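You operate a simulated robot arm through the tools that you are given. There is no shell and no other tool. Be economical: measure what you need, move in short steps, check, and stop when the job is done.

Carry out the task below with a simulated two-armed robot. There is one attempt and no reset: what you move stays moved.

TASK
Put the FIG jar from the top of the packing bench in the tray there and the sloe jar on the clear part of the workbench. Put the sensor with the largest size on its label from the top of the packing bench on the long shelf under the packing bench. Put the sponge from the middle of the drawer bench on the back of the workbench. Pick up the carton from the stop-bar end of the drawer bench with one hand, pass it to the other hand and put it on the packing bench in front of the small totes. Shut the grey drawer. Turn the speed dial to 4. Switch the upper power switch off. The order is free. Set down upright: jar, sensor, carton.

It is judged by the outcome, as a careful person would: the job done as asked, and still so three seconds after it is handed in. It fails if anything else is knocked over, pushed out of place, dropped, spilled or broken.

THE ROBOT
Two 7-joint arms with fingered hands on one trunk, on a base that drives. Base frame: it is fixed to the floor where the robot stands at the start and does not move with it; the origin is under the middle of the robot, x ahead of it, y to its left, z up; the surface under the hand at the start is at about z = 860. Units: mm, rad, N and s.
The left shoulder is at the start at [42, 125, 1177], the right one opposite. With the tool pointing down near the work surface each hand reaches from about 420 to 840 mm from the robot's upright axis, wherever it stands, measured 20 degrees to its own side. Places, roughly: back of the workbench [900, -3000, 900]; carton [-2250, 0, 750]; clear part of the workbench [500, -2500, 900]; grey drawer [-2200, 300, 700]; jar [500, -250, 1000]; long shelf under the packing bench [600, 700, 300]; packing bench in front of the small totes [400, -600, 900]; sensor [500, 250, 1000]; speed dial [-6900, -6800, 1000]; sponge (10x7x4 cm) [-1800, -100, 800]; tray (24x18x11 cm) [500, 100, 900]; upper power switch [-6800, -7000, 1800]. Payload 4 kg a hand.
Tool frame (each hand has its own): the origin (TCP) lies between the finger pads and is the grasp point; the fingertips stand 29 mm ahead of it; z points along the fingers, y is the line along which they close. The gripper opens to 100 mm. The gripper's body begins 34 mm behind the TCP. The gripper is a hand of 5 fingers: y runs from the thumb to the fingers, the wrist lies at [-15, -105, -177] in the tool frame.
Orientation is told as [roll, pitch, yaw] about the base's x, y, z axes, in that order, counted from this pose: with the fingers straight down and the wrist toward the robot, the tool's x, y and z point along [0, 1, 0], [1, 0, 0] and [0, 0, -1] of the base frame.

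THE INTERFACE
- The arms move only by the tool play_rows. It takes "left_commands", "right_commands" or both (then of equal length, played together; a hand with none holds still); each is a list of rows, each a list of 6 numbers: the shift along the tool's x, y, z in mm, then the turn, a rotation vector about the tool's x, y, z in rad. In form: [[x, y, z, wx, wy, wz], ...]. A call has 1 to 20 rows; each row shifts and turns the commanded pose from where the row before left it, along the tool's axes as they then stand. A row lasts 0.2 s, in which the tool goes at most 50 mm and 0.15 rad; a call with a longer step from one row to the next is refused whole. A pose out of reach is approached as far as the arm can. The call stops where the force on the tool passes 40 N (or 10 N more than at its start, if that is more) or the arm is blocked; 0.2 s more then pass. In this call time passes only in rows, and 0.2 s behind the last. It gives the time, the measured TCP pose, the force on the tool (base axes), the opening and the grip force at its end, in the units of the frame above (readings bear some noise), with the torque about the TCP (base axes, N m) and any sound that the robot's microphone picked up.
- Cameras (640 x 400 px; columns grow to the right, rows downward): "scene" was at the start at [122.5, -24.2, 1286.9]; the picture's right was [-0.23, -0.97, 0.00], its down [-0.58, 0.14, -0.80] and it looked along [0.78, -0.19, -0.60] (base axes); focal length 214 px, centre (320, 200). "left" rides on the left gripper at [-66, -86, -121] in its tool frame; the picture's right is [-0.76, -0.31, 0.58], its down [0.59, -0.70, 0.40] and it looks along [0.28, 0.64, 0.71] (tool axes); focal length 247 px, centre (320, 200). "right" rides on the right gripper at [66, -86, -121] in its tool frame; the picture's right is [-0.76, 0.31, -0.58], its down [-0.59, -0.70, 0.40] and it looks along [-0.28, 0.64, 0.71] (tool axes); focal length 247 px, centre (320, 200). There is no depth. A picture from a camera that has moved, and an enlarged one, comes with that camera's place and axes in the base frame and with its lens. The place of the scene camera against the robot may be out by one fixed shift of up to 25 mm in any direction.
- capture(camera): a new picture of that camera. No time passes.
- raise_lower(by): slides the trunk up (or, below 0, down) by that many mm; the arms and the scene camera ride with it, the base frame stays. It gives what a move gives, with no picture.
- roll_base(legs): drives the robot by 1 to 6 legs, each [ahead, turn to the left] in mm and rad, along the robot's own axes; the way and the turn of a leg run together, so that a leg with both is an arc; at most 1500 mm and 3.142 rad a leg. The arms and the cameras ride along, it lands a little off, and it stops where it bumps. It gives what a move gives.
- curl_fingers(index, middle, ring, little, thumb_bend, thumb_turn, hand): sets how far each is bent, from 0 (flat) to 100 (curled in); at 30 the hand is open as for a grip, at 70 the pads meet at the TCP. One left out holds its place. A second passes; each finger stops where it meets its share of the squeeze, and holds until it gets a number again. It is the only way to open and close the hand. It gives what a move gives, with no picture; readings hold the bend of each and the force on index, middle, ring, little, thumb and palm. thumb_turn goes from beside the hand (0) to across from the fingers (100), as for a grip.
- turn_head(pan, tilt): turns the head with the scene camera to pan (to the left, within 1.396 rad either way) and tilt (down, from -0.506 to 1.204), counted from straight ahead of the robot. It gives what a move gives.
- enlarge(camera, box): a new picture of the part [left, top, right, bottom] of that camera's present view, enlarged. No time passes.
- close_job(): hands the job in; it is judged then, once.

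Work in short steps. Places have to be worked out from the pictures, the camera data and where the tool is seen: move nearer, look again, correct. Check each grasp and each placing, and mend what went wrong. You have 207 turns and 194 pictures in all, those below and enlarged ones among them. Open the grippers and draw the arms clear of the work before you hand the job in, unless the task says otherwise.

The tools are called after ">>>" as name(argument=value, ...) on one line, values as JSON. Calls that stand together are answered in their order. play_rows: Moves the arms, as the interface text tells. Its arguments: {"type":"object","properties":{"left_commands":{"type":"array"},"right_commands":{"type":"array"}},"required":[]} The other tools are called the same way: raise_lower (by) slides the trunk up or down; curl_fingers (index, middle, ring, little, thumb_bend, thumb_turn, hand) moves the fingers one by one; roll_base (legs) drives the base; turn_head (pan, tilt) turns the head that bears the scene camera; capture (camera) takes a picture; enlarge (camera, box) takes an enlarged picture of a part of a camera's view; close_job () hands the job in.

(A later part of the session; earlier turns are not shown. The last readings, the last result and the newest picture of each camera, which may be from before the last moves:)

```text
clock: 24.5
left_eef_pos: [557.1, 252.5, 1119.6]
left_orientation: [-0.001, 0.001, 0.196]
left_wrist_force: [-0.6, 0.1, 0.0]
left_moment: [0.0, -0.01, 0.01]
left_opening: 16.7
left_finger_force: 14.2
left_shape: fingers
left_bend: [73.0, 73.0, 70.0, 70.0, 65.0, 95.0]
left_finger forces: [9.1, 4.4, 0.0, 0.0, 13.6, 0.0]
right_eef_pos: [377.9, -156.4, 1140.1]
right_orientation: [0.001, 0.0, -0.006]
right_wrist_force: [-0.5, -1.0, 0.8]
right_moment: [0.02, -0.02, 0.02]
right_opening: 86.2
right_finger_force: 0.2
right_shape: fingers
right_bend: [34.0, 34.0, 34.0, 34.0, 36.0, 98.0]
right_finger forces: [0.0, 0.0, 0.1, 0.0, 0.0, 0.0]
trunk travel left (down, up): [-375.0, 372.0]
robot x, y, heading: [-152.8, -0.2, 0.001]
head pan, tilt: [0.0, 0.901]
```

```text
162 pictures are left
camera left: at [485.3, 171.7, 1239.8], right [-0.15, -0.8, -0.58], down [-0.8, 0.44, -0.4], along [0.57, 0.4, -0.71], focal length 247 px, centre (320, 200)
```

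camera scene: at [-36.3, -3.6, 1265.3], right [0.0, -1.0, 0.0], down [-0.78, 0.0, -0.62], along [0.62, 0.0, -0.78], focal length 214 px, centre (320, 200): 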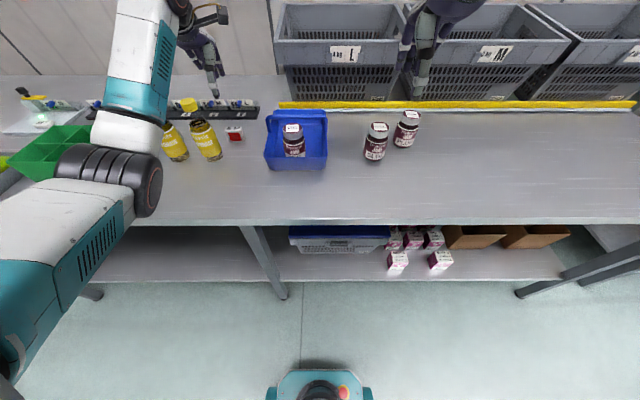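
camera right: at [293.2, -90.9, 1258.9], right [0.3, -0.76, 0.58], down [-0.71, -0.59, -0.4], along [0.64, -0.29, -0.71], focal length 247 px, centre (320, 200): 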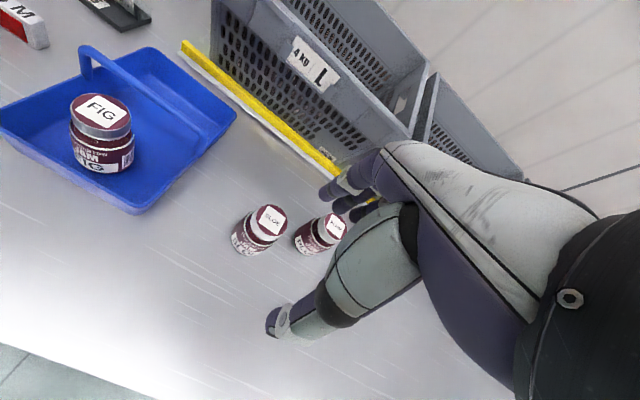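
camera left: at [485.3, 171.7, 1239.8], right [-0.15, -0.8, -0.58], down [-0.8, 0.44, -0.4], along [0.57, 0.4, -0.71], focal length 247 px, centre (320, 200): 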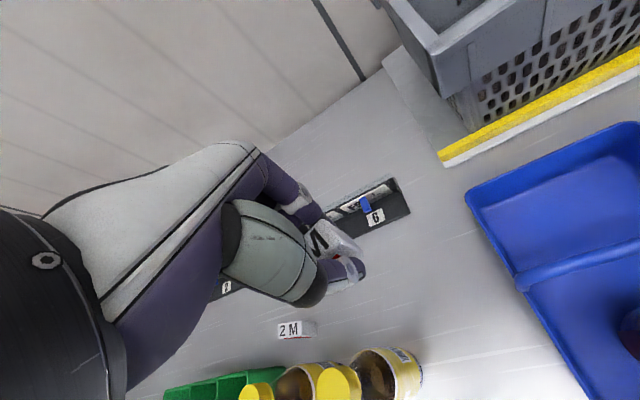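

The sensor is held upright. I raise the right hand out of the way, back off from the bench, lower the trunk by 300 mm and look at the shelf under the bench.

>>> play_rows(right_commands=[[0, -10, -48, 0, 0, 0], [0, -10, -48, 0, 0, 0], [0, -10, -48, 0, 0, 0], [0, -10, -48, 0, 0, 0], [0, -10, -48, 0, 0, 0]])

>>> roll_base(legs=[[-450, 0]])

>>> raise_lower(by=-300)

>>> turn_head(pan=0.4, tilt=0.5)

>>> capture(camera="scene")

```text
clock: 25.7
left_eef_pos: [557.2, 254.0, 1118.4]
left_orientation: [0.0, 0.0, 0.196]
left_wrist_force: [-0.8, 0.4, 0.3]
left_moment: [-0.03, 0.01, 0.01]
left_opening: 16.6
left_finger_force: 13.4
left_shape: fingers
left_bend: [73.0, 73.0, 70.0, 70.0, 65.0, 95.0]
left_finger forces: [9.1, 4.5, 0.0, 0.0, 13.7, 0.1]
right_eef_pos: [328.2, -155.3, 1379.2]
right_orientation: [0.002, -0.002, -0.004]
right_wrist_force: [-0.3, -1.1, 0.5]
right_moment: [-0.02, 0.02, 0.0]
right_opening: 86.3
right_finger_force: 0.0
right_shape: fingers
right_bend: [34.0, 34.0, 34.0, 34.0, 36.0, 98.0]
right_finger forces: [0.0, 0.0, 0.1, 0.0, 0.0, 0.0]
trunk travel left (down, up): [-375.0, 372.0]
robot x, y, heading: [-146.6, 3.0, -0.002]
head pan, tilt: [0.0, 0.901]
```

```text
clock: 28.5
left_eef_pos: [105.5, 252.5, 1119.4]
left_orientation: [0.0, 0.0, 0.196]
left_wrist_force: [-0.4, -0.3, -0.5]
left_moment: [0.0, -0.02, 0.01]
left_opening: 16.7
left_finger_force: 13.7
left_shape: fingers
left_bend: [73.0, 73.0, 70.0, 70.0, 65.0, 95.0]
left_finger forces: [9.1, 4.4, 0.0, 0.0, 13.6, 0.0]
right_eef_pos: [-124.6, -155.5, 1378.4]
right_orientation: [0.0, 0.001, -0.003]
right_wrist_force: [-0.6, -1.4, -0.7]
right_moment: [-0.01, -0.03, 0.0]
right_opening: 86.7
right_finger_force: 0.1
right_shape: fingers
right_bend: [34.0, 34.0, 34.0, 34.0, 36.0, 98.0]
right_finger forces: [0.0, 0.0, 0.0, 0.0, 0.1, 0.0]
trunk travel left (down, up): [-375.0, 372.0]
robot x, y, heading: [-601.0, -0.9, -0.002]
head pan, tilt: [0.0, 0.901]
```

```text
clock: 31.5
left_eef_pos: [106.6, 252.0, 819.4]
left_orientation: [-0.002, 0.0, 0.196]
left_wrist_force: [-0.7, -0.2, -1.6]
left_moment: [-0.01, -0.03, 0.03]
left_opening: 16.6
left_finger_force: 14.2
left_shape: fingers
left_bend: [73.0, 73.0, 70.0, 70.0, 65.0, 95.0]
left_finger forces: [8.9, 4.4, 0.0, 0.0, 13.5, 0.1]
right_eef_pos: [-124.0, -156.1, 1078.1]
right_orientation: [-0.001, 0.0, -0.005]
right_wrist_force: [-0.8, 0.0, -0.8]
right_moment: [-0.01, 0.03, 0.0]
right_opening: 86.6
right_finger_force: 0.1
right_shape: fingers
right_bend: [34.0, 34.0, 34.0, 34.0, 36.0, 98.0]
right_finger forces: [0.0, 0.0, 0.1, 0.0, 0.0, 0.0]
trunk travel left (down, up): [-75.0, 672.0]
robot x, y, heading: [-601.1, 0.9, -0.005]
head pan, tilt: [0.0, 0.901]
```

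```text
clock: 32.3
left_eef_pos: [106.5, 253.6, 818.2]
left_orientation: [0.001, 0.003, 0.195]
left_wrist_force: [0.3, 0.4, -0.5]
left_moment: [-0.01, -0.01, 0.01]
left_opening: 16.7
left_finger_force: 13.8
left_shape: fingers
left_bend: [73.0, 73.0, 70.0, 70.0, 65.0, 95.0]
left_finger forces: [8.9, 4.3, 0.0, 0.0, 13.5, 0.1]
right_eef_pos: [-123.3, -156.6, 1077.5]
right_orientation: [0.0, 0.002, -0.005]
right_wrist_force: [-1.6, -0.2, 0.3]
right_moment: [-0.01, -0.01, 0.01]
right_opening: 86.4
right_finger_force: 0.1
right_shape: fingers
right_bend: [34.0, 34.0, 34.0, 34.0, 36.0, 98.0]
right_finger forces: [0.1, 0.1, 0.0, 0.1, 0.0, 0.1]
trunk travel left (down, up): [-75.0, 672.0]
robot x, y, heading: [-603.7, 0.6, 0.003]
head pan, tilt: [0.4, 0.499]
```

```text
161 pictures are left
camera scene: at [-374.5, 31.7, 987.3], right [0.39, -0.92, 0.0], down [-0.44, -0.19, -0.88], along [0.81, 0.34, -0.48], focal length 214 px, centre (320, 200)
```

scene: 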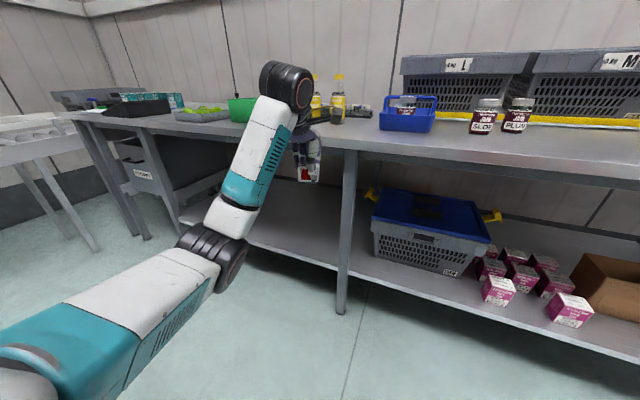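

The shelf's left part is empty; its front edge is near x≈290, z≈245–300, with a table leg near y≈200. I lower the sensor in front of the bench at y≈340 and then look with the left hand camera.

>>> play_rows(left_commands=[[42, 8, 0, 0, 0, 0], [42, 8, 0, 0, 0, 0], [0, 0, 45, 0, 0, 0], [0, 0, 45, 0, 0, 0], [0, 0, 45, 0, 0, 0], [0, 0, 45, 0, 0, 0], [0, 0, 45, 0, 0, 0], [0, 0, 45, 0, 0, 0], [0, 0, 45, 0, 0, 0]])

>>> capture(camera="scene")

>>> capture(camera="left")

```text
clock: 34.3
left_eef_pos: [104.4, 336.9, 502.6]
left_orientation: [-0.001, 0.0, 0.193]
left_wrist_force: [-0.1, -0.8, -1.7]
left_moment: [0.0, -0.01, 0.01]
left_opening: 16.7
left_finger_force: 13.2
left_shape: fingers
left_bend: [73.0, 73.0, 70.0, 70.0, 65.0, 95.0]
left_finger forces: [8.8, 4.4, 0.1, 0.0, 13.3, 0.0]
right_eef_pos: [-124.2, -155.7, 1078.2]
right_orientation: [0.001, 0.001, -0.005]
right_wrist_force: [0.3, -0.1, -0.1]
right_moment: [0.0, 0.01, 0.0]
right_opening: 86.7
right_finger_force: 0.1
right_shape: fingers
right_bend: [34.0, 34.0, 34.0, 34.0, 36.0, 98.0]
right_finger forces: [0.0, 0.0, 0.0, 0.1, 0.0, 0.0]
trunk travel left (down, up): [-75.0, 672.0]
robot x, y, heading: [-602.0, 1.2, 0.002]
head pan, tilt: [0.4, 0.499]
```

```text
160 pictures are left
camera scene: at [-374.4, 31.8, 987.3], right [0.39, -0.92, 0.0], down [-0.44, -0.19, -0.88], along [0.81, 0.34, -0.48], focal length 214 px, centre (320, 200)
```

scene: 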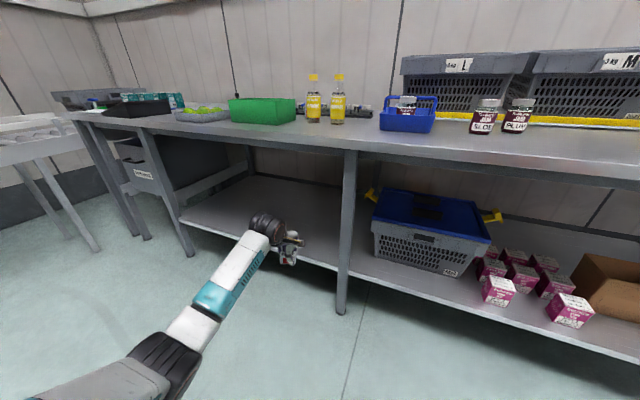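

```text
159 pictures are left
camera left: at [32.8, 256.5, 622.7], right [-0.15, -0.8, -0.58], down [-0.8, 0.44, -0.4], along [0.57, 0.4, -0.71], focal length 247 px, centre (320, 200)
```

left: 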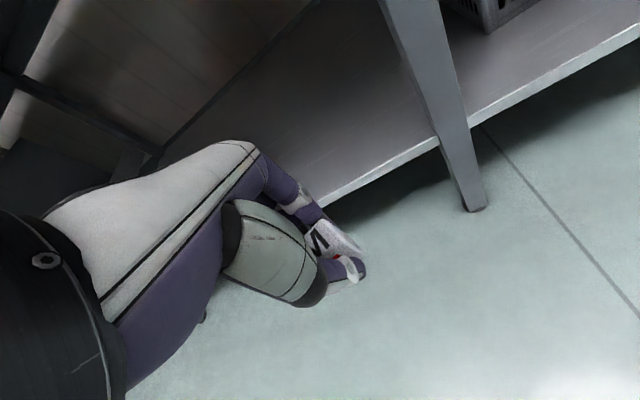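

The hand camera confirms the shelf's top at about z≈305, front edge x≈293. I lower to z≈400 and drive forward 260 mm, so that the sensor comes over the shelf.

>>> play_rows(left_commands=[[0, 0, 45, 0, 0, 0], [0, 0, 45, 0, 0, 0]])

>>> roll_base(legs=[[265, 0]])

>>> capture(camera="left")

>>> capture(camera="scene")

```text
clock: 34.9
left_eef_pos: [103.6, 338.6, 412.4]
left_orientation: [-0.001, -0.001, 0.194]
left_wrist_force: [-0.7, -0.3, -0.2]
left_moment: [0.0, -0.01, 0.03]
left_opening: 16.7
left_finger_force: 12.5
left_shape: fingers
left_bend: [73.0, 73.0, 70.0, 70.0, 65.0, 95.0]
left_finger forces: [8.7, 4.4, 0.0, 0.1, 13.2, 0.0]
right_eef_pos: [-122.9, -155.8, 1078.2]
right_orientation: [0.001, 0.004, -0.006]
right_wrist_force: [0.0, 0.9, -0.2]
right_moment: [0.03, -0.04, -0.04]
right_opening: 86.7
right_finger_force: 0.0
right_shape: fingers
right_bend: [34.0, 34.0, 34.0, 34.0, 36.0, 98.0]
right_finger forces: [0.0, 0.0, 0.0, 0.0, 0.1, 0.1]
trunk travel left (down, up): [-75.0, 672.0]
robot x, y, heading: [-602.5, -2.6, -0.003]
head pan, tilt: [0.4, 0.499]
```

```text
clock: 36.8
left_eef_pos: [368.1, 338.0, 412.0]
left_orientation: [0.001, 0.001, 0.194]
left_wrist_force: [-0.3, 0.7, 0.1]
left_moment: [-0.02, -0.03, 0.0]
left_opening: 16.4
left_finger_force: 13.0
left_shape: fingers
left_bend: [73.0, 73.0, 70.0, 70.0, 65.0, 95.0]
left_finger forces: [8.6, 4.3, 0.0, 0.0, 13.2, 0.0]
right_eef_pos: [140.5, -157.4, 1076.8]
right_orientation: [0.0, 0.002, -0.003]
right_wrist_force: [0.4, 0.0, 0.1]
right_moment: [-0.02, 0.0, 0.02]
right_opening: 86.3
right_finger_force: 0.0
right_shape: fingers
right_bend: [34.0, 34.0, 34.0, 34.0, 36.0, 98.0]
right_finger forces: [0.1, 0.0, 0.1, 0.0, 0.1, 0.0]
trunk travel left (down, up): [-75.0, 672.0]
robot x, y, heading: [-338.0, -3.9, 0.001]
head pan, tilt: [0.4, 0.499]
```

```text
158 pictures are left
camera left: at [295.8, 256.7, 533.3], right [-0.16, -0.8, -0.58], down [-0.8, 0.44, -0.4], along [0.57, 0.4, -0.71], focal length 247 px, centre (320, 200)
```

left: 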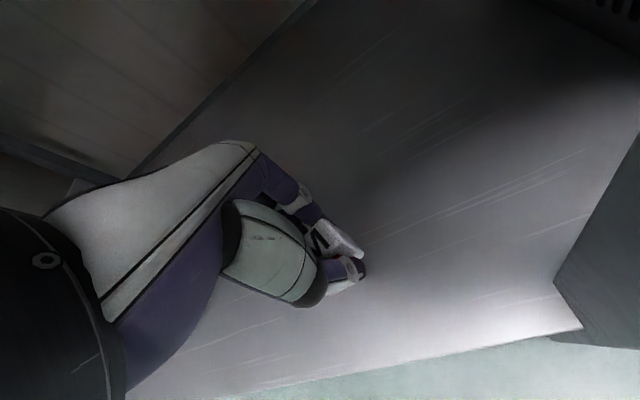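

```text
157 pictures are left
camera scene: at [-110.8, 31.3, 987.3], right [0.39, -0.92, 0.0], down [-0.44, -0.19, -0.88], along [0.81, 0.34, -0.48], focal length 214 px, centre (320, 200)
```

scene: 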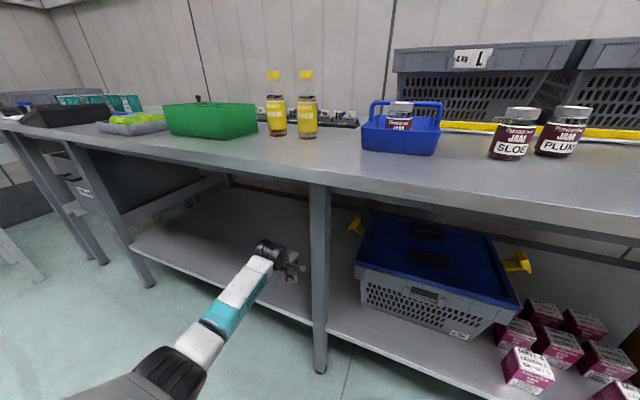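

The sensor is over the shelf, about 70 mm behind its edge. I lower it, creeping at the end.

>>> play_rows(left_commands=[[0, 0, 30, 0, 0, 0], [0, 0, 25, 0, 0, 0], [0, 0, 6, 0, 0, 0], [0, 0, 3, 0, 0, 0], [0, 0, 2, 0, 0, 0]])

>>> capture(camera="left")

```text
clock: 38.0
left_eef_pos: [367.4, 337.5, 347.2]
left_orientation: [0.001, 0.0, 0.197]
left_wrist_force: [-0.8, 0.3, -1.1]
left_moment: [-0.02, 0.0, 0.01]
left_opening: 16.7
left_finger_force: 12.9
left_shape: fingers
left_bend: [73.0, 73.0, 70.0, 70.0, 65.0, 95.0]
left_finger forces: [8.8, 4.4, 0.1, 0.0, 13.2, 0.0]
right_eef_pos: [140.8, -156.0, 1078.4]
right_orientation: [-0.001, -0.001, -0.006]
right_wrist_force: [-0.5, -0.2, -0.2]
right_moment: [-0.02, -0.01, 0.0]
right_opening: 86.5
right_finger_force: 0.0
right_shape: fingers
right_bend: [34.0, 34.0, 34.0, 34.0, 36.0, 98.0]
right_finger forces: [0.0, 0.1, 0.0, 0.0, 0.1, 0.0]
trunk travel left (down, up): [-75.0, 672.0]
robot x, y, heading: [-335.5, 2.3, -0.005]
head pan, tilt: [0.4, 0.499]
```

```text
156 pictures are left
camera left: at [295.5, 256.9, 467.6], right [-0.15, -0.8, -0.58], down [-0.8, 0.44, -0.4], along [0.57, 0.4, -0.71], focal length 247 px, centre (320, 200)
```

left: 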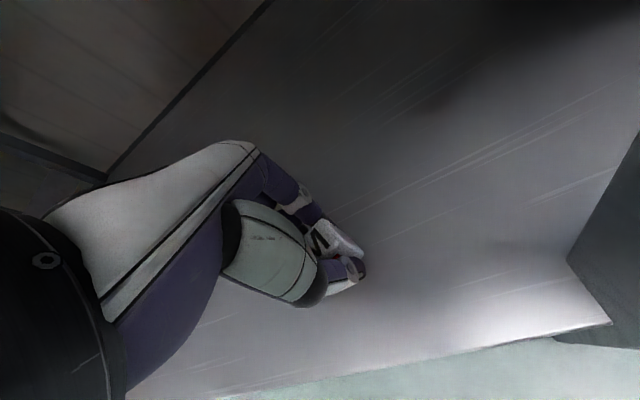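

No contact yet; I creep further in 1.5 mm steps.

>>> play_rows(left_commands=[[0, 0, 1.5, 0, 0, 0], [0, 0, 1.5, 0, 0, 0], [0, 0, 1, 0, 0, 0]])

```text
clock: 38.8
left_eef_pos: [367.3, 337.4, 343.2]
left_orientation: [0.0, 0.001, 0.193]
left_wrist_force: [0.2, 0.3, -1.3]
left_moment: [0.03, -0.02, -0.03]
left_opening: 16.4
left_finger_force: 13.4
left_shape: fingers
left_bend: [73.0, 73.0, 70.0, 70.0, 65.0, 95.0]
left_finger forces: [8.6, 4.4, 0.0, 0.0, 13.2, 0.0]
right_eef_pos: [139.5, -155.6, 1078.5]
right_orientation: [0.0, 0.001, -0.005]
right_wrist_force: [0.7, 0.5, 0.5]
right_moment: [0.03, 0.0, 0.05]
right_opening: 86.3
right_finger_force: 0.0
right_shape: fingers
right_bend: [34.0, 34.0, 34.0, 34.0, 36.0, 98.0]
right_finger forces: [0.0, 0.1, 0.0, 0.0, 0.1, 0.0]
trunk travel left (down, up): [-75.0, 672.0]
robot x, y, heading: [-335.1, 0.6, -0.005]
head pan, tilt: [0.4, 0.499]
```

>>> play_rows(left_commands=[[0, 0, 1.5, 0, 0, 0], [0, 0, 1.5, 0, 0, 0]])

>>> enlarge(camera="left", box=[260, 180, 420, 310])

```text
clock: 39.4
left_eef_pos: [367.5, 338.5, 340.1]
left_orientation: [0.0, 0.0, 0.193]
left_wrist_force: [0.1, 1.1, -1.4]
left_moment: [-0.01, 0.02, -0.02]
left_opening: 16.5
left_finger_force: 13.5
left_shape: fingers
left_bend: [73.0, 73.0, 70.0, 70.0, 65.0, 95.0]
left_finger forces: [8.8, 4.4, 0.1, 0.0, 13.2, 0.0]
right_eef_pos: [140.5, -156.4, 1076.8]
right_orientation: [-0.001, -0.001, -0.004]
right_wrist_force: [-0.2, 1.3, -0.1]
right_moment: [-0.02, 0.0, -0.02]
right_opening: 86.6
right_finger_force: 0.1
right_shape: fingers
right_bend: [34.0, 34.0, 34.0, 34.0, 36.0, 98.0]
right_finger forces: [0.0, 0.0, 0.0, 0.1, 0.1, 0.0]
trunk travel left (down, up): [-75.0, 672.0]
robot x, y, heading: [-336.1, -0.5, -0.004]
head pan, tilt: [0.4, 0.499]
```

```text
3.08 times, centred on (340, 245) of left
camera zoom: at [295.6, 257.0, 460.2], right [-0.16, -0.8, -0.58], down [-0.8, 0.44, -0.4], along [0.57, 0.4, -0.71], focal length 760 px, centre (258, 62)
```

zoom: 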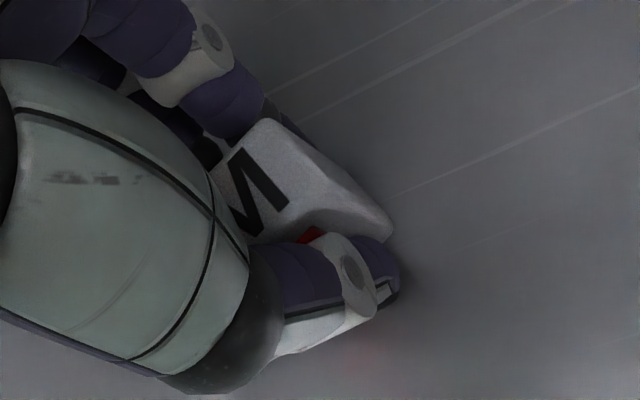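

Still no contact force, so I continue down in small steps.

>>> play_rows(left_commands=[[0, 0, 1.5, 0, 0, 0], [0, 0, 1.5, 0, 0, 0], [0, 0, 1.5, 0, 0, 0]])

```text
clock: 40.2
left_eef_pos: [368.1, 338.7, 336.7]
left_orientation: [0.0, -0.001, 0.195]
left_wrist_force: [-1.5, 1.7, 5.8]
left_moment: [-0.07, 0.07, -0.04]
left_opening: 16.7
left_finger_force: 13.5
left_shape: fingers
left_bend: [73.0, 73.0, 70.0, 70.0, 65.0, 95.0]
left_finger forces: [9.5, 4.3, 0.0, 0.0, 13.5, 0.0]
right_eef_pos: [140.0, -155.7, 1078.0]
right_orientation: [0.0, -0.001, -0.005]
right_wrist_force: [0.9, -0.3, -0.1]
right_moment: [0.01, -0.03, -0.01]
right_opening: 86.5
right_finger_force: 0.0
right_shape: fingers
right_bend: [34.0, 34.0, 34.0, 34.0, 36.0, 98.0]
right_finger forces: [0.0, 0.0, 0.0, 0.0, 0.0, 0.0]
trunk travel left (down, up): [-75.0, 672.0]
robot x, y, heading: [-343.1, -0.2, -0.0]
head pan, tilt: [0.4, 0.499]
```

The sensor stands on the shelf (6 N). I open the hand and rise.

>>> curl_fingers(hand="left", index=30, middle=30, ring=30, little=30, thumb_bend=30)

>>> play_rows(left_commands=[[0, 0, -15, 0, 0, 0], [0, 0, -30, 0, 0, 0], [0, 0, -30, 0, 0, 0], [0, 0, -25, 0, 0, 0]])

>>> capture(camera="left")

```text
clock: 41.2
left_eef_pos: [367.0, 338.0, 336.9]
left_orientation: [0.001, -0.001, 0.196]
left_wrist_force: [-0.1, 0.0, -0.7]
left_moment: [-0.02, -0.01, -0.04]
left_opening: 98.0
left_finger_force: 0.1
left_shape: fingers
left_bend: [30.0, 30.0, 30.0, 30.0, 30.0, 97.0]
left_finger forces: [0.0, 0.0, 0.1, 0.1, 0.0, 0.1]
right_eef_pos: [140.9, -156.1, 1077.9]
right_orientation: [0.001, 0.001, -0.005]
right_wrist_force: [0.7, -0.2, 1.3]
right_moment: [-0.01, -0.01, 0.01]
right_opening: 86.5
right_finger_force: 0.1
right_shape: fingers
right_bend: [34.0, 34.0, 34.0, 34.0, 36.0, 98.0]
right_finger forces: [0.0, 0.0, 0.1, 0.0, 0.1, 0.0]
trunk travel left (down, up): [-75.0, 672.0]
robot x, y, heading: [-340.0, -3.4, -0.001]
head pan, tilt: [0.4, 0.499]
```

```text
clock: 42.2
left_eef_pos: [367.1, 337.6, 435.8]
left_orientation: [0.0, 0.001, 0.195]
left_wrist_force: [-0.1, 0.2, -0.4]
left_moment: [-0.02, -0.01, 0.01]
left_opening: 98.3
left_finger_force: 0.1
left_shape: fingers
left_bend: [30.0, 30.0, 30.0, 30.0, 30.0, 97.0]
left_finger forces: [0.0, 0.0, 0.0, 0.0, 0.0, 0.0]
right_eef_pos: [140.0, -157.5, 1078.7]
right_orientation: [0.0, -0.001, -0.005]
right_wrist_force: [-0.2, -0.2, 0.3]
right_moment: [0.01, 0.0, 0.0]
right_opening: 86.6
right_finger_force: 0.0
right_shape: fingers
right_bend: [34.0, 34.0, 34.0, 34.0, 36.0, 98.0]
right_finger forces: [0.0, 0.0, 0.0, 0.1, 0.1, 0.0]
trunk travel left (down, up): [-75.0, 672.0]
robot x, y, heading: [-336.7, -1.6, -0.007]
head pan, tilt: [0.4, 0.499]
```

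```text
154 pictures are left
camera left: at [295.4, 257.5, 556.4], right [-0.16, -0.8, -0.58], down [-0.8, 0.44, -0.4], along [0.57, 0.4, -0.71], focal length 247 px, centre (320, 200)
```

left: 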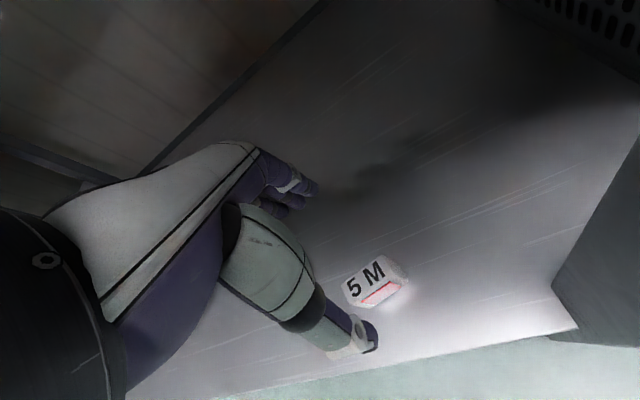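

The 5 M sensor stands upright on the shelf. I back out, raise the left hand and the trunk, then turn toward the drawer bench behind.

>>> roll_base(legs=[[-400, 0]])

>>> play_rows(left_commands=[[0, -20, -45, 0, 0, 0.05], [0, -20, -45, 0, 0, 0.05], [0, -20, -45, 0, 0, 0.05], [0, -20, -45, 0, 0, 0.045], [0, -20, -45, 0, 0, 0], [0, -20, -45, 0, 0, 0], [0, 0, -45, 0, 0, 0], [0, 0, -45, 0, 0, 0], [0, 0, -45, 0, 0, 0], [0, 0, -45, 0, 0, 0]])

>>> raise_lower(by=300)

>>> roll_base(legs=[[0, 3.14]])

>>> turn_head(pan=0.0, tilt=0.5)

>>> capture(camera="scene")

```text
clock: 44.8
left_eef_pos: [41.4, 339.4, 434.9]
left_orientation: [-0.001, 0.001, 0.195]
left_wrist_force: [-0.2, -0.5, 0.4]
left_moment: [0.02, -0.01, 0.0]
left_opening: 98.8
left_finger_force: 0.0
left_shape: fingers
left_bend: [30.0, 30.0, 30.0, 30.0, 30.0, 98.0]
left_finger forces: [0.1, 0.1, 0.0, 0.1, 0.0, 0.1]
right_eef_pos: [-187.2, -154.5, 1077.9]
right_orientation: [-0.001, 0.0, -0.004]
right_wrist_force: [0.7, 1.5, 0.1]
right_moment: [0.01, 0.0, 0.02]
right_opening: 86.5
right_finger_force: 0.0
right_shape: fingers
right_bend: [34.0, 34.0, 34.0, 34.0, 36.0, 98.0]
right_finger forces: [0.0, 0.0, 0.1, 0.1, 0.1, 0.0]
trunk travel left (down, up): [-75.0, 672.0]
robot x, y, heading: [-664.5, 0.6, 0.0]
head pan, tilt: [0.4, 0.499]
stopped in leg 1: the robot was blocked; the commanded pose is now the measured one
```

```text
clock: 47.0
left_eef_pos: [-80.3, 329.7, 886.1]
left_orientation: [0.0, 0.001, 0.001]
left_wrist_force: [0.0, 0.4, 0.5]
left_moment: [0.02, 0.02, 0.0]
left_opening: 98.9
left_finger_force: 0.1
left_shape: fingers
left_bend: [30.0, 30.0, 30.0, 30.0, 30.0, 98.0]
left_finger forces: [0.0, 0.0, 0.0, 0.0, 0.1, 0.1]
right_eef_pos: [-188.1, -155.3, 1078.6]
right_orientation: [0.0, -0.001, -0.004]
right_wrist_force: [-0.2, -1.0, 0.0]
right_moment: [0.0, 0.0, 0.02]
right_opening: 86.7
right_finger_force: 0.2
right_shape: fingers
right_bend: [34.0, 34.0, 34.0, 34.0, 36.0, 98.0]
right_finger forces: [0.1, 0.0, 0.0, 0.1, 0.0, 0.0]
trunk travel left (down, up): [-75.0, 672.0]
robot x, y, heading: [-666.8, 0.8, 0.002]
head pan, tilt: [0.4, 0.499]
```

```text
clock: 50.0
left_eef_pos: [-78.5, 331.2, 1186.6]
left_orientation: [0.0, 0.0, 0.002]
left_wrist_force: [-0.2, 0.9, 1.1]
left_moment: [0.0, 0.06, 0.01]
left_opening: 98.4
left_finger_force: 0.1
left_shape: fingers
left_bend: [30.0, 30.0, 30.0, 30.0, 30.0, 98.0]
left_finger forces: [0.0, 0.0, 0.0, 0.0, 0.0, 0.1]
right_eef_pos: [-185.4, -154.4, 1376.8]
right_orientation: [0.0, 0.0, -0.004]
right_wrist_force: [1.1, 0.3, 0.0]
right_moment: [-0.01, 0.02, 0.02]
right_opening: 86.6
right_finger_force: 0.1
right_shape: fingers
right_bend: [34.0, 34.0, 34.0, 34.0, 36.0, 98.0]
right_finger forces: [0.0, 0.0, 0.0, 0.1, 0.0, 0.0]
trunk travel left (down, up): [-375.0, 372.0]
robot x, y, heading: [-667.7, -0.4, -0.0]
head pan, tilt: [0.4, 0.499]
```

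```text
clock: 50.8
left_eef_pos: [-80.1, 333.1, 1186.8]
left_orientation: [0.0, -0.001, 0.007]
left_wrist_force: [0.1, 0.2, 0.0]
left_moment: [-0.03, -0.01, -0.03]
left_opening: 98.5
left_finger_force: 0.0
left_shape: fingers
left_bend: [30.0, 30.0, 30.0, 30.0, 30.0, 98.0]
left_finger forces: [0.1, 0.1, 0.0, 0.1, 0.0, 0.0]
right_eef_pos: [-185.0, -151.6, 1379.1]
right_orientation: [0.001, 0.0, 0.002]
right_wrist_force: [0.1, 0.0, 0.1]
right_moment: [-0.01, 0.01, 0.01]
right_opening: 86.8
right_finger_force: 0.1
right_shape: fingers
right_bend: [34.0, 34.0, 34.0, 34.0, 36.0, 98.0]
right_finger forces: [0.0, 0.0, 0.0, 0.0, 0.1, 0.0]
trunk travel left (down, up): [-375.0, 372.0]
robot x, y, heading: [-661.6, -3.0, 0.009]
head pan, tilt: [0.4, 0.499]
stopped in leg 1: the robot was blocked; the commanded pose is now the measured one
```

```text
clock: 51.7
left_eef_pos: [-80.4, 332.5, 1186.5]
left_orientation: [0.0, 0.0, 0.005]
left_wrist_force: [0.2, 0.1, 0.1]
left_moment: [-0.02, -0.01, -0.03]
left_opening: 98.7
left_finger_force: 0.0
left_shape: fingers
left_bend: [30.0, 30.0, 30.0, 30.0, 30.0, 98.0]
left_finger forces: [0.0, 0.1, 0.1, 0.0, 0.0, 0.1]
right_eef_pos: [-185.0, -152.8, 1378.5]
right_orientation: [0.0, -0.001, 0.003]
right_wrist_force: [-0.4, -0.4, 0.4]
right_moment: [0.01, -0.01, -0.02]
right_opening: 86.3
right_finger_force: 0.1
right_shape: fingers
right_bend: [34.0, 34.0, 34.0, 34.0, 36.0, 98.0]
right_finger forces: [0.0, 0.0, 0.0, 0.0, 0.0, 0.0]
trunk travel left (down, up): [-375.0, 372.0]
robot x, y, heading: [-665.2, -1.1, 0.008]
head pan, tilt: [0.0, 0.499]
```

```text
153 pictures are left
camera scene: at [-535.6, -1.9, 1299.3], right [0.01, -1.0, 0.0], down [-0.48, 0.0, -0.88], along [0.88, 0.01, -0.48], focal length 214 px, centre (320, 200)
```

scene: 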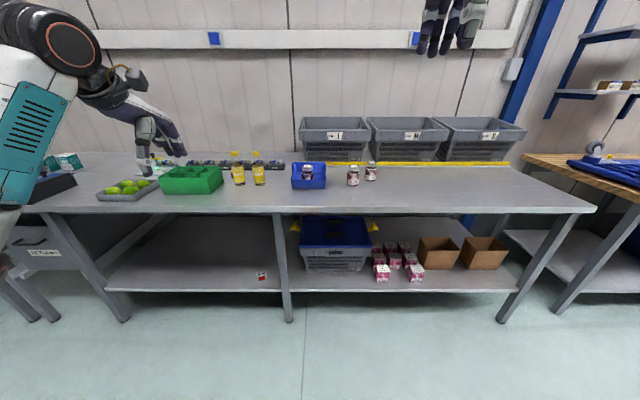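

Something behind blocks the robot. I first move forward a little and look left and right before doing more.

>>> roll_base(legs=[[150, 0]])

>>> turn_head(pan=1.39, tilt=0.6)

>>> capture(camera="scene")

>>> turn_head(pan=-1.39, tilt=0.6)

>>> capture(camera="scene")

```text
clock: 53.1
left_eef_pos: [69.4, 334.4, 1185.0]
left_orientation: [-0.001, 0.002, 0.007]
left_wrist_force: [0.5, 0.0, -0.8]
left_moment: [0.01, 0.03, 0.02]
left_opening: 98.8
left_finger_force: 0.0
left_shape: fingers
left_bend: [30.0, 30.0, 30.0, 30.0, 30.0, 98.0]
left_finger forces: [0.0, 0.0, 0.1, 0.0, 0.0, 0.0]
right_eef_pos: [-35.4, -151.0, 1376.6]
right_orientation: [0.0, 0.001, 0.001]
right_wrist_force: [0.5, -0.3, 0.2]
right_moment: [-0.01, 0.03, 0.02]
right_opening: 86.7
right_finger_force: 0.0
right_shape: fingers
right_bend: [34.0, 34.0, 34.0, 34.0, 36.0, 98.0]
right_finger forces: [0.0, 0.0, 0.1, 0.0, 0.1, 0.0]
trunk travel left (down, up): [-375.0, 372.0]
robot x, y, heading: [-516.2, 1.0, 0.004]
head pan, tilt: [0.0, 0.499]
```

```text
clock: 54.6
left_eef_pos: [68.2, 333.8, 1185.8]
left_orientation: [0.0, 0.0, 0.006]
left_wrist_force: [0.6, 0.1, 0.8]
left_moment: [0.01, -0.02, 0.01]
left_opening: 98.8
left_finger_force: 0.0
left_shape: fingers
left_bend: [30.0, 30.0, 30.0, 30.0, 30.0, 98.0]
left_finger forces: [0.0, 0.0, 0.1, 0.0, 0.1, 0.1]
right_eef_pos: [-36.7, -151.6, 1378.0]
right_orientation: [-0.001, 0.0, 0.0]
right_wrist_force: [0.0, -0.3, 0.5]
right_moment: [-0.04, -0.01, 0.01]
right_opening: 86.8
right_finger_force: 0.1
right_shape: fingers
right_bend: [34.0, 34.0, 34.0, 34.0, 36.0, 98.0]
right_finger forces: [0.0, 0.1, 0.0, 0.0, 0.0, 0.0]
trunk travel left (down, up): [-375.0, 372.0]
robot x, y, heading: [-515.1, -2.6, 0.005]
head pan, tilt: [1.389, 0.6]
```

```text
152 pictures are left
camera scene: at [-462.3, 85.4, 1290.2], right [0.98, -0.18, 0.0], down [-0.1, -0.56, -0.83], along [0.14, 0.81, -0.56], focal length 214 px, centre (320, 200)
```

scene: 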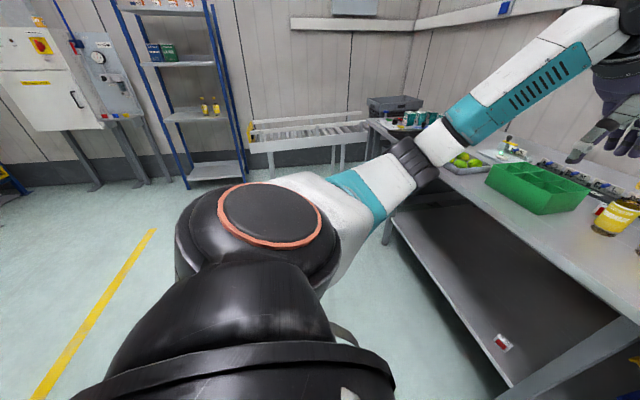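

```text
clock: 57.0
left_eef_pos: [68.3, 334.6, 1185.9]
left_orientation: [0.001, 0.001, 0.006]
left_wrist_force: [-0.4, -0.3, 1.3]
left_moment: [0.01, -0.05, 0.0]
left_opening: 98.6
left_finger_force: 0.0
left_shape: fingers
left_bend: [30.0, 30.0, 30.0, 30.0, 30.0, 98.0]
left_finger forces: [0.1, 0.0, 0.0, 0.0, 0.1, 0.0]
right_eef_pos: [-36.9, -152.8, 1378.5]
right_orientation: [-0.001, 0.001, 0.001]
right_wrist_force: [-0.2, 0.9, 0.0]
right_moment: [-0.01, -0.05, 0.01]
right_opening: 86.6
right_finger_force: 0.0
right_shape: fingers
right_bend: [34.0, 34.0, 34.0, 34.0, 36.0, 98.0]
right_finger forces: [0.0, 0.1, 0.0, 0.0, 0.0, 0.1]
trunk travel left (down, up): [-375.0, 372.0]
robot x, y, heading: [-516.0, 4.1, 0.004]
head pan, tilt: [-1.389, 0.6]
```

```text
151 pictures are left
camera scene: at [-461.2, -88.5, 1290.2], right [-0.98, -0.19, 0.0], down [-0.11, 0.56, -0.83], along [0.15, -0.81, -0.56], focal length 214 px, centre (320, 200)
```

scene: 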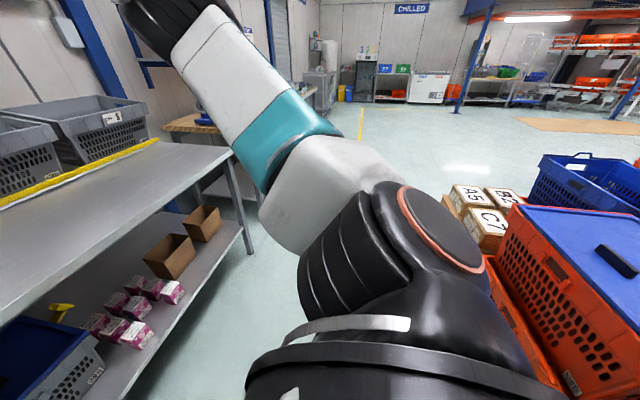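

Orange crates stand behind me to the right. I turn left in parts from here and look behind with the head panned.

>>> roll_base(legs=[[100, 0], [0, 1.2]])

>>> turn_head(pan=1.39, tilt=0.6)

>>> capture(camera="scene")

```text
clock: 61.3
left_eef_pos: [-515.8, 666.0, 1186.9]
left_orientation: [0.001, 0.002, 1.209]
left_wrist_force: [0.6, 0.3, -0.3]
left_moment: [0.03, 0.0, -0.03]
left_opening: 98.6
left_finger_force: 0.2
left_shape: fingers
left_bend: [30.0, 30.0, 30.0, 30.0, 30.0, 98.0]
left_finger forces: [0.1, 0.1, 0.0, 0.0, 0.0, 0.0]
right_eef_pos: [-100.2, 394.1, 1378.6]
right_orientation: [0.001, -0.001, 1.203]
right_wrist_force: [0.2, 1.7, -0.4]
right_moment: [-0.02, -0.01, 0.02]
right_opening: 86.8
right_finger_force: 0.0
right_shape: fingers
right_bend: [34.0, 34.0, 34.0, 34.0, 36.0, 98.0]
right_finger forces: [0.0, 0.0, 0.0, 0.1, 0.1, 0.0]
trunk travel left (down, up): [-375.0, 372.0]
robot x, y, heading: [-415.3, -0.8, 1.214]
head pan, tilt: [-1.389, 0.6]
```

```text
clock: 63.7
left_eef_pos: [-517.2, 666.1, 1187.0]
left_orientation: [-0.001, -0.001, 1.209]
left_wrist_force: [-0.1, 0.6, 0.8]
left_moment: [0.0, 0.01, 0.02]
left_opening: 98.5
left_finger_force: 0.0
left_shape: fingers
left_bend: [30.0, 30.0, 30.0, 30.0, 30.0, 98.0]
left_finger forces: [0.1, 0.1, 0.0, 0.0, 0.1, 0.0]
right_eef_pos: [-99.9, 394.5, 1378.8]
right_orientation: [0.0, 0.002, 1.205]
right_wrist_force: [0.6, -0.7, 1.1]
right_moment: [0.0, 0.0, -0.02]
right_opening: 86.7
right_finger_force: 0.0
right_shape: fingers
right_bend: [34.0, 34.0, 34.0, 34.0, 36.0, 98.0]
right_finger forces: [0.0, 0.0, 0.0, 0.0, 0.0, 0.1]
trunk travel left (down, up): [-375.0, 372.0]
robot x, y, heading: [-414.0, 2.7, 1.213]
head pan, tilt: [1.389, 0.6]
```

```text
150 pictures are left
camera scene: at [-486.6, 92.9, 1290.2], right [0.52, 0.86, 0.0], down [0.48, -0.29, -0.82], along [-0.71, 0.43, -0.57], focal length 214 px, centre (320, 200)
```

scene: 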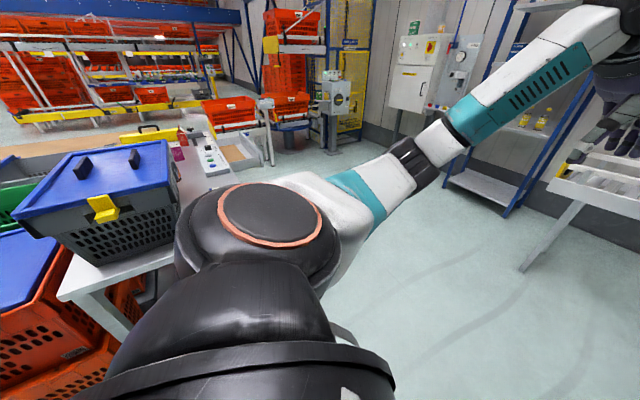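

That is the drawer bench (near corner about (-1150, -330)), so the free side is at larger y. I raise the left hand, turn further left and drive along the aisle, then look.

>>> play_rows(left_commands=[[0, -10, -45, 0, 0, 0], [0, -10, -45, 0, 0, 0], [0, -10, -45, 0, 0, 0], [0, -10, -45, 0, 0, 0]])

>>> roll_base(legs=[[0, 0.7], [600, 0]])

>>> turn_head(pan=1.2, tilt=0.5)

>>> capture(camera="scene")

```text
clock: 64.7
left_eef_pos: [-529.7, 627.8, 1369.4]
left_orientation: [0.0, 0.0, 1.209]
left_wrist_force: [0.2, -0.4, 0.4]
left_moment: [0.05, 0.0, 0.02]
left_opening: 98.6
left_finger_force: 0.1
left_shape: fingers
left_bend: [30.0, 30.0, 30.0, 30.0, 30.0, 98.0]
left_finger forces: [0.0, 0.0, 0.0, 0.0, 0.1, 0.0]
right_eef_pos: [-100.5, 393.2, 1379.0]
right_orientation: [0.002, 0.0, 1.205]
right_wrist_force: [0.4, -0.8, -0.1]
right_moment: [-0.01, -0.01, 0.03]
right_opening: 86.6
right_finger_force: 0.0
right_shape: fingers
right_bend: [34.0, 34.0, 34.0, 34.0, 36.0, 98.0]
right_finger forces: [0.0, 0.1, 0.1, 0.0, 0.0, 0.1]
trunk travel left (down, up): [-375.0, 372.0]
robot x, y, heading: [-414.9, 0.9, 1.208]
head pan, tilt: [1.389, 0.6]
```

```text
clock: 70.1
left_eef_pos: [-1110.0, 977.7, 1366.9]
left_orientation: [0.0, 0.0, 1.911]
left_wrist_force: [0.2, 0.0, -0.1]
left_moment: [0.02, 0.02, 0.02]
left_opening: 98.7
left_finger_force: 0.2
left_shape: fingers
left_bend: [30.0, 30.0, 30.0, 30.0, 30.0, 98.0]
left_finger forces: [0.0, 0.1, 0.1, 0.0, 0.0, 0.0]
right_eef_pos: [-630.4, 1074.9, 1378.0]
right_orientation: [0.0, 0.0, 1.906]
right_wrist_force: [0.2, 0.0, 0.5]
right_moment: [-0.04, 0.03, -0.02]
right_opening: 86.6
right_finger_force: 0.1
right_shape: fingers
right_bend: [34.0, 34.0, 34.0, 34.0, 36.0, 98.0]
right_finger forces: [0.0, 0.0, 0.0, 0.0, 0.0, 0.0]
trunk travel left (down, up): [-375.0, 372.0]
robot x, y, heading: [-619.2, 571.2, 1.911]
head pan, tilt: [1.389, 0.6]
```

```text
clock: 70.8
left_eef_pos: [-1108.9, 975.3, 1367.9]
left_orientation: [0.0, 0.0, 1.912]
left_wrist_force: [-0.4, 0.3, -0.3]
left_moment: [0.04, 0.03, 0.01]
left_opening: 98.3
left_finger_force: 0.0
left_shape: fingers
left_bend: [30.0, 30.0, 30.0, 30.0, 30.0, 98.0]
left_finger forces: [0.0, 0.0, 0.1, 0.0, 0.1, 0.1]
right_eef_pos: [-629.9, 1074.2, 1378.0]
right_orientation: [0.002, -0.001, 1.906]
right_wrist_force: [-0.1, 0.3, 0.2]
right_moment: [-0.01, -0.03, -0.03]
right_opening: 86.7
right_finger_force: 0.1
right_shape: fingers
right_bend: [34.0, 34.0, 34.0, 34.0, 36.0, 98.0]
right_finger forces: [0.0, 0.1, 0.1, 0.1, 0.0, 0.1]
trunk travel left (down, up): [-375.0, 372.0]
robot x, y, heading: [-617.4, 571.8, 1.914]
head pan, tilt: [1.201, 0.499]
```

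```text
149 pictures are left
camera scene: at [-740.8, 619.8, 1299.3], right [0.03, 1.0, 0.0], down [0.48, -0.01, -0.88], along [-0.88, 0.03, -0.48], focal length 214 px, centre (320, 200)
```

scene: 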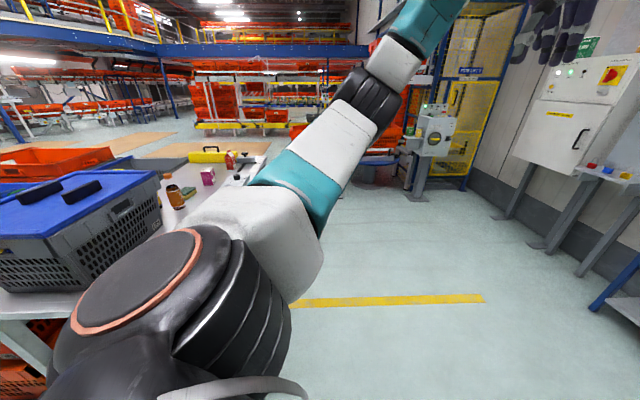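

The bench's near side runs at about y≈40 with the tote, bottle and a few items on top. I drive along the aisle to about (-1750, 850) and turn to face the bench.

>>> roll_base(legs=[[0, 0.98], [1180, 0], [0, 1.82]])

>>> turn_head(pan=0.0, tilt=0.6)

>>> capture(camera="scene")

```text
clock: 83.9
left_eef_pos: [-1433.6, 322.7, 1368.5]
left_orientation: [0.0, -0.001, -1.568]
left_wrist_force: [-0.4, -0.8, 0.1]
left_moment: [0.0, -0.01, 0.0]
left_opening: 98.4
left_finger_force: 0.0
left_shape: fingers
left_bend: [30.0, 30.0, 30.0, 30.0, 30.0, 98.0]
left_finger forces: [0.0, 0.0, 0.0, 0.1, 0.0, 0.0]
right_eef_pos: [-1918.5, 390.2, 1378.2]
right_orientation: [0.0, -0.001, -1.575]
right_wrist_force: [0.1, -0.4, 0.9]
right_moment: [0.0, -0.02, 0.03]
right_opening: 86.6
right_finger_force: 0.1
right_shape: fingers
right_bend: [34.0, 34.0, 34.0, 34.0, 36.0, 98.0]
right_finger forces: [0.0, 0.0, 0.1, 0.0, 0.0, 0.0]
trunk travel left (down, up): [-375.0, 372.0]
robot x, y, heading: [-1761.3, 867.8, -1.57]
head pan, tilt: [1.201, 0.499]
```

```text
clock: 85.3
left_eef_pos: [-1435.1, 322.7, 1368.0]
left_orientation: [0.0, 0.0, -1.571]
left_wrist_force: [0.6, -0.4, 0.1]
left_moment: [0.0, -0.02, -0.02]
left_opening: 98.4
left_finger_force: 0.2
left_shape: fingers
left_bend: [30.0, 30.0, 30.0, 30.0, 30.0, 98.0]
left_finger forces: [0.0, 0.1, 0.0, 0.1, 0.0, 0.0]
right_eef_pos: [-1918.1, 388.4, 1378.7]
right_orientation: [0.003, 0.0, -1.576]
right_wrist_force: [-0.6, -0.2, 0.3]
right_moment: [0.03, 0.01, -0.01]
right_opening: 86.8
right_finger_force: 0.1
right_shape: fingers
right_bend: [34.0, 34.0, 34.0, 34.0, 36.0, 98.0]
right_finger forces: [0.1, 0.0, 0.0, 0.0, 0.1, 0.0]
trunk travel left (down, up): [-375.0, 372.0]
robot x, y, heading: [-1764.2, 865.5, -1.566]
head pan, tilt: [0.0, 0.6]
```

```text
148 pictures are left
camera scene: at [-1776.7, 722.8, 1290.2], right [-1.0, 0.0, 0.0], down [0.0, 0.57, -0.82], along [0.0, -0.82, -0.57], focal length 214 px, centre (320, 200)
```

scene: 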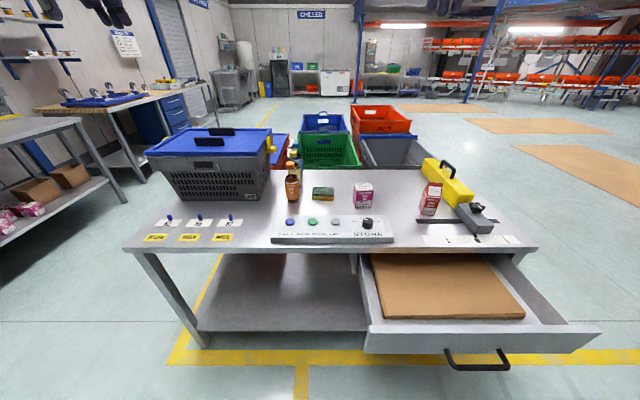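

>>> enlarge(camera="scene", box=[260, 140, 530, 260])

```text
2.37 times, centred on (395, 200) of scene
camera zoom: at [-1776.7, 722.8, 1290.2], right [-1.0, 0.0, 0.0], down [0.0, 0.57, -0.82], along [0.0, -0.82, -0.57], focal length 508 px, centre (142, 200)
```

zoom: 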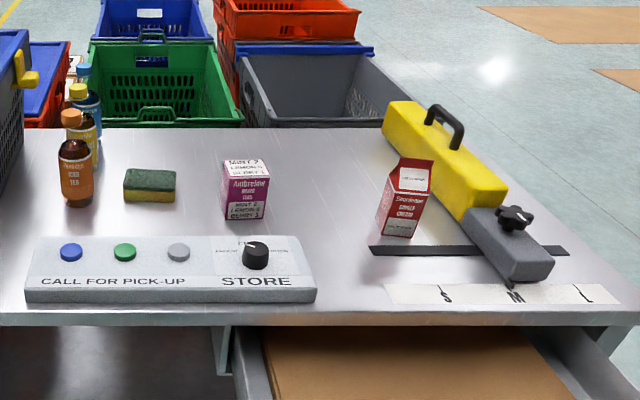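

The target carton is the maroon gable-top one beside the yellow stop bar; the drawer under it stands open to about y≈440. I shut the drawer first: I move the base to about (-2080, 970), facing the bench.

>>> roll_base(legs=[[-105, 0], [0, -1.57], [320, 0], [0, 1.57]])

>>> turn_head(pan=-0.2, tilt=0.75)

>>> capture(camera="scene")

>>> capture(camera="right")

```text
clock: 96.0
left_eef_pos: [-1758.8, 420.2, 1367.1]
left_orientation: [0.001, 0.0, -1.579]
left_wrist_force: [-0.5, 0.2, 0.0]
left_moment: [-0.01, 0.02, 0.0]
left_opening: 98.7
left_finger_force: 0.0
left_shape: fingers
left_bend: [30.0, 30.0, 30.0, 30.0, 30.0, 98.0]
left_finger forces: [0.1, 0.0, 0.1, 0.0, 0.1, 0.0]
right_eef_pos: [-2242.3, 493.3, 1377.7]
right_orientation: [0.0, 0.0, -1.587]
right_wrist_force: [0.2, 0.1, -0.1]
right_moment: [-0.01, 0.01, 0.01]
right_opening: 86.6
right_finger_force: 0.2
right_shape: fingers
right_bend: [34.0, 34.0, 34.0, 34.0, 36.0, 98.0]
right_finger forces: [0.0, 0.0, 0.0, 0.0, 0.1, 0.0]
trunk travel left (down, up): [-375.0, 372.0]
robot x, y, heading: [-2083.8, 971.1, -1.582]
head pan, tilt: [0.0, 0.6]
```

```text
clock: 96.7
left_eef_pos: [-1758.0, 421.3, 1368.1]
left_orientation: [-0.001, 0.001, -1.579]
left_wrist_force: [-0.7, 0.1, -0.4]
left_moment: [-0.02, -0.01, 0.01]
left_opening: 98.7
left_finger_force: 0.1
left_shape: fingers
left_bend: [30.0, 30.0, 30.0, 30.0, 30.0, 98.0]
left_finger forces: [0.0, 0.1, 0.0, 0.0, 0.0, 0.1]
right_eef_pos: [-2243.6, 493.0, 1377.9]
right_orientation: [0.002, 0.0, -1.587]
right_wrist_force: [0.2, 0.3, 0.2]
right_moment: [0.04, 0.01, 0.01]
right_opening: 86.6
right_finger_force: 0.0
right_shape: fingers
right_bend: [34.0, 34.0, 34.0, 34.0, 36.0, 98.0]
right_finger forces: [0.0, 0.0, 0.0, 0.0, 0.0, 0.1]
trunk travel left (down, up): [-375.0, 372.0]
robot x, y, heading: [-2081.3, 965.4, -1.583]
head pan, tilt: [-0.201, 0.75]
```

```text
146 pictures are left
camera scene: at [-2114.0, 832.5, 1277.3], right [-0.98, 0.21, 0.0], down [0.14, 0.67, -0.73], along [-0.15, -0.72, -0.68], focal length 214 px, centre (320, 200)
```

scene: 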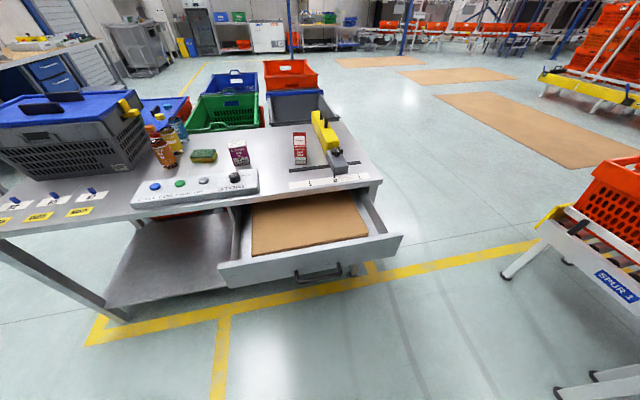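

```text
145 pictures are left
camera right: at [-2176.1, 578.6, 1499.0], right [-0.76, -0.3, 0.58], down [-0.58, 0.71, -0.4], along [-0.29, -0.64, -0.71], focal length 247 px, centre (320, 200)
```

right: 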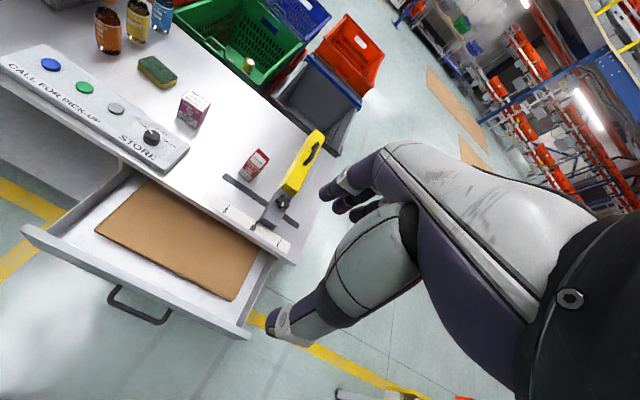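

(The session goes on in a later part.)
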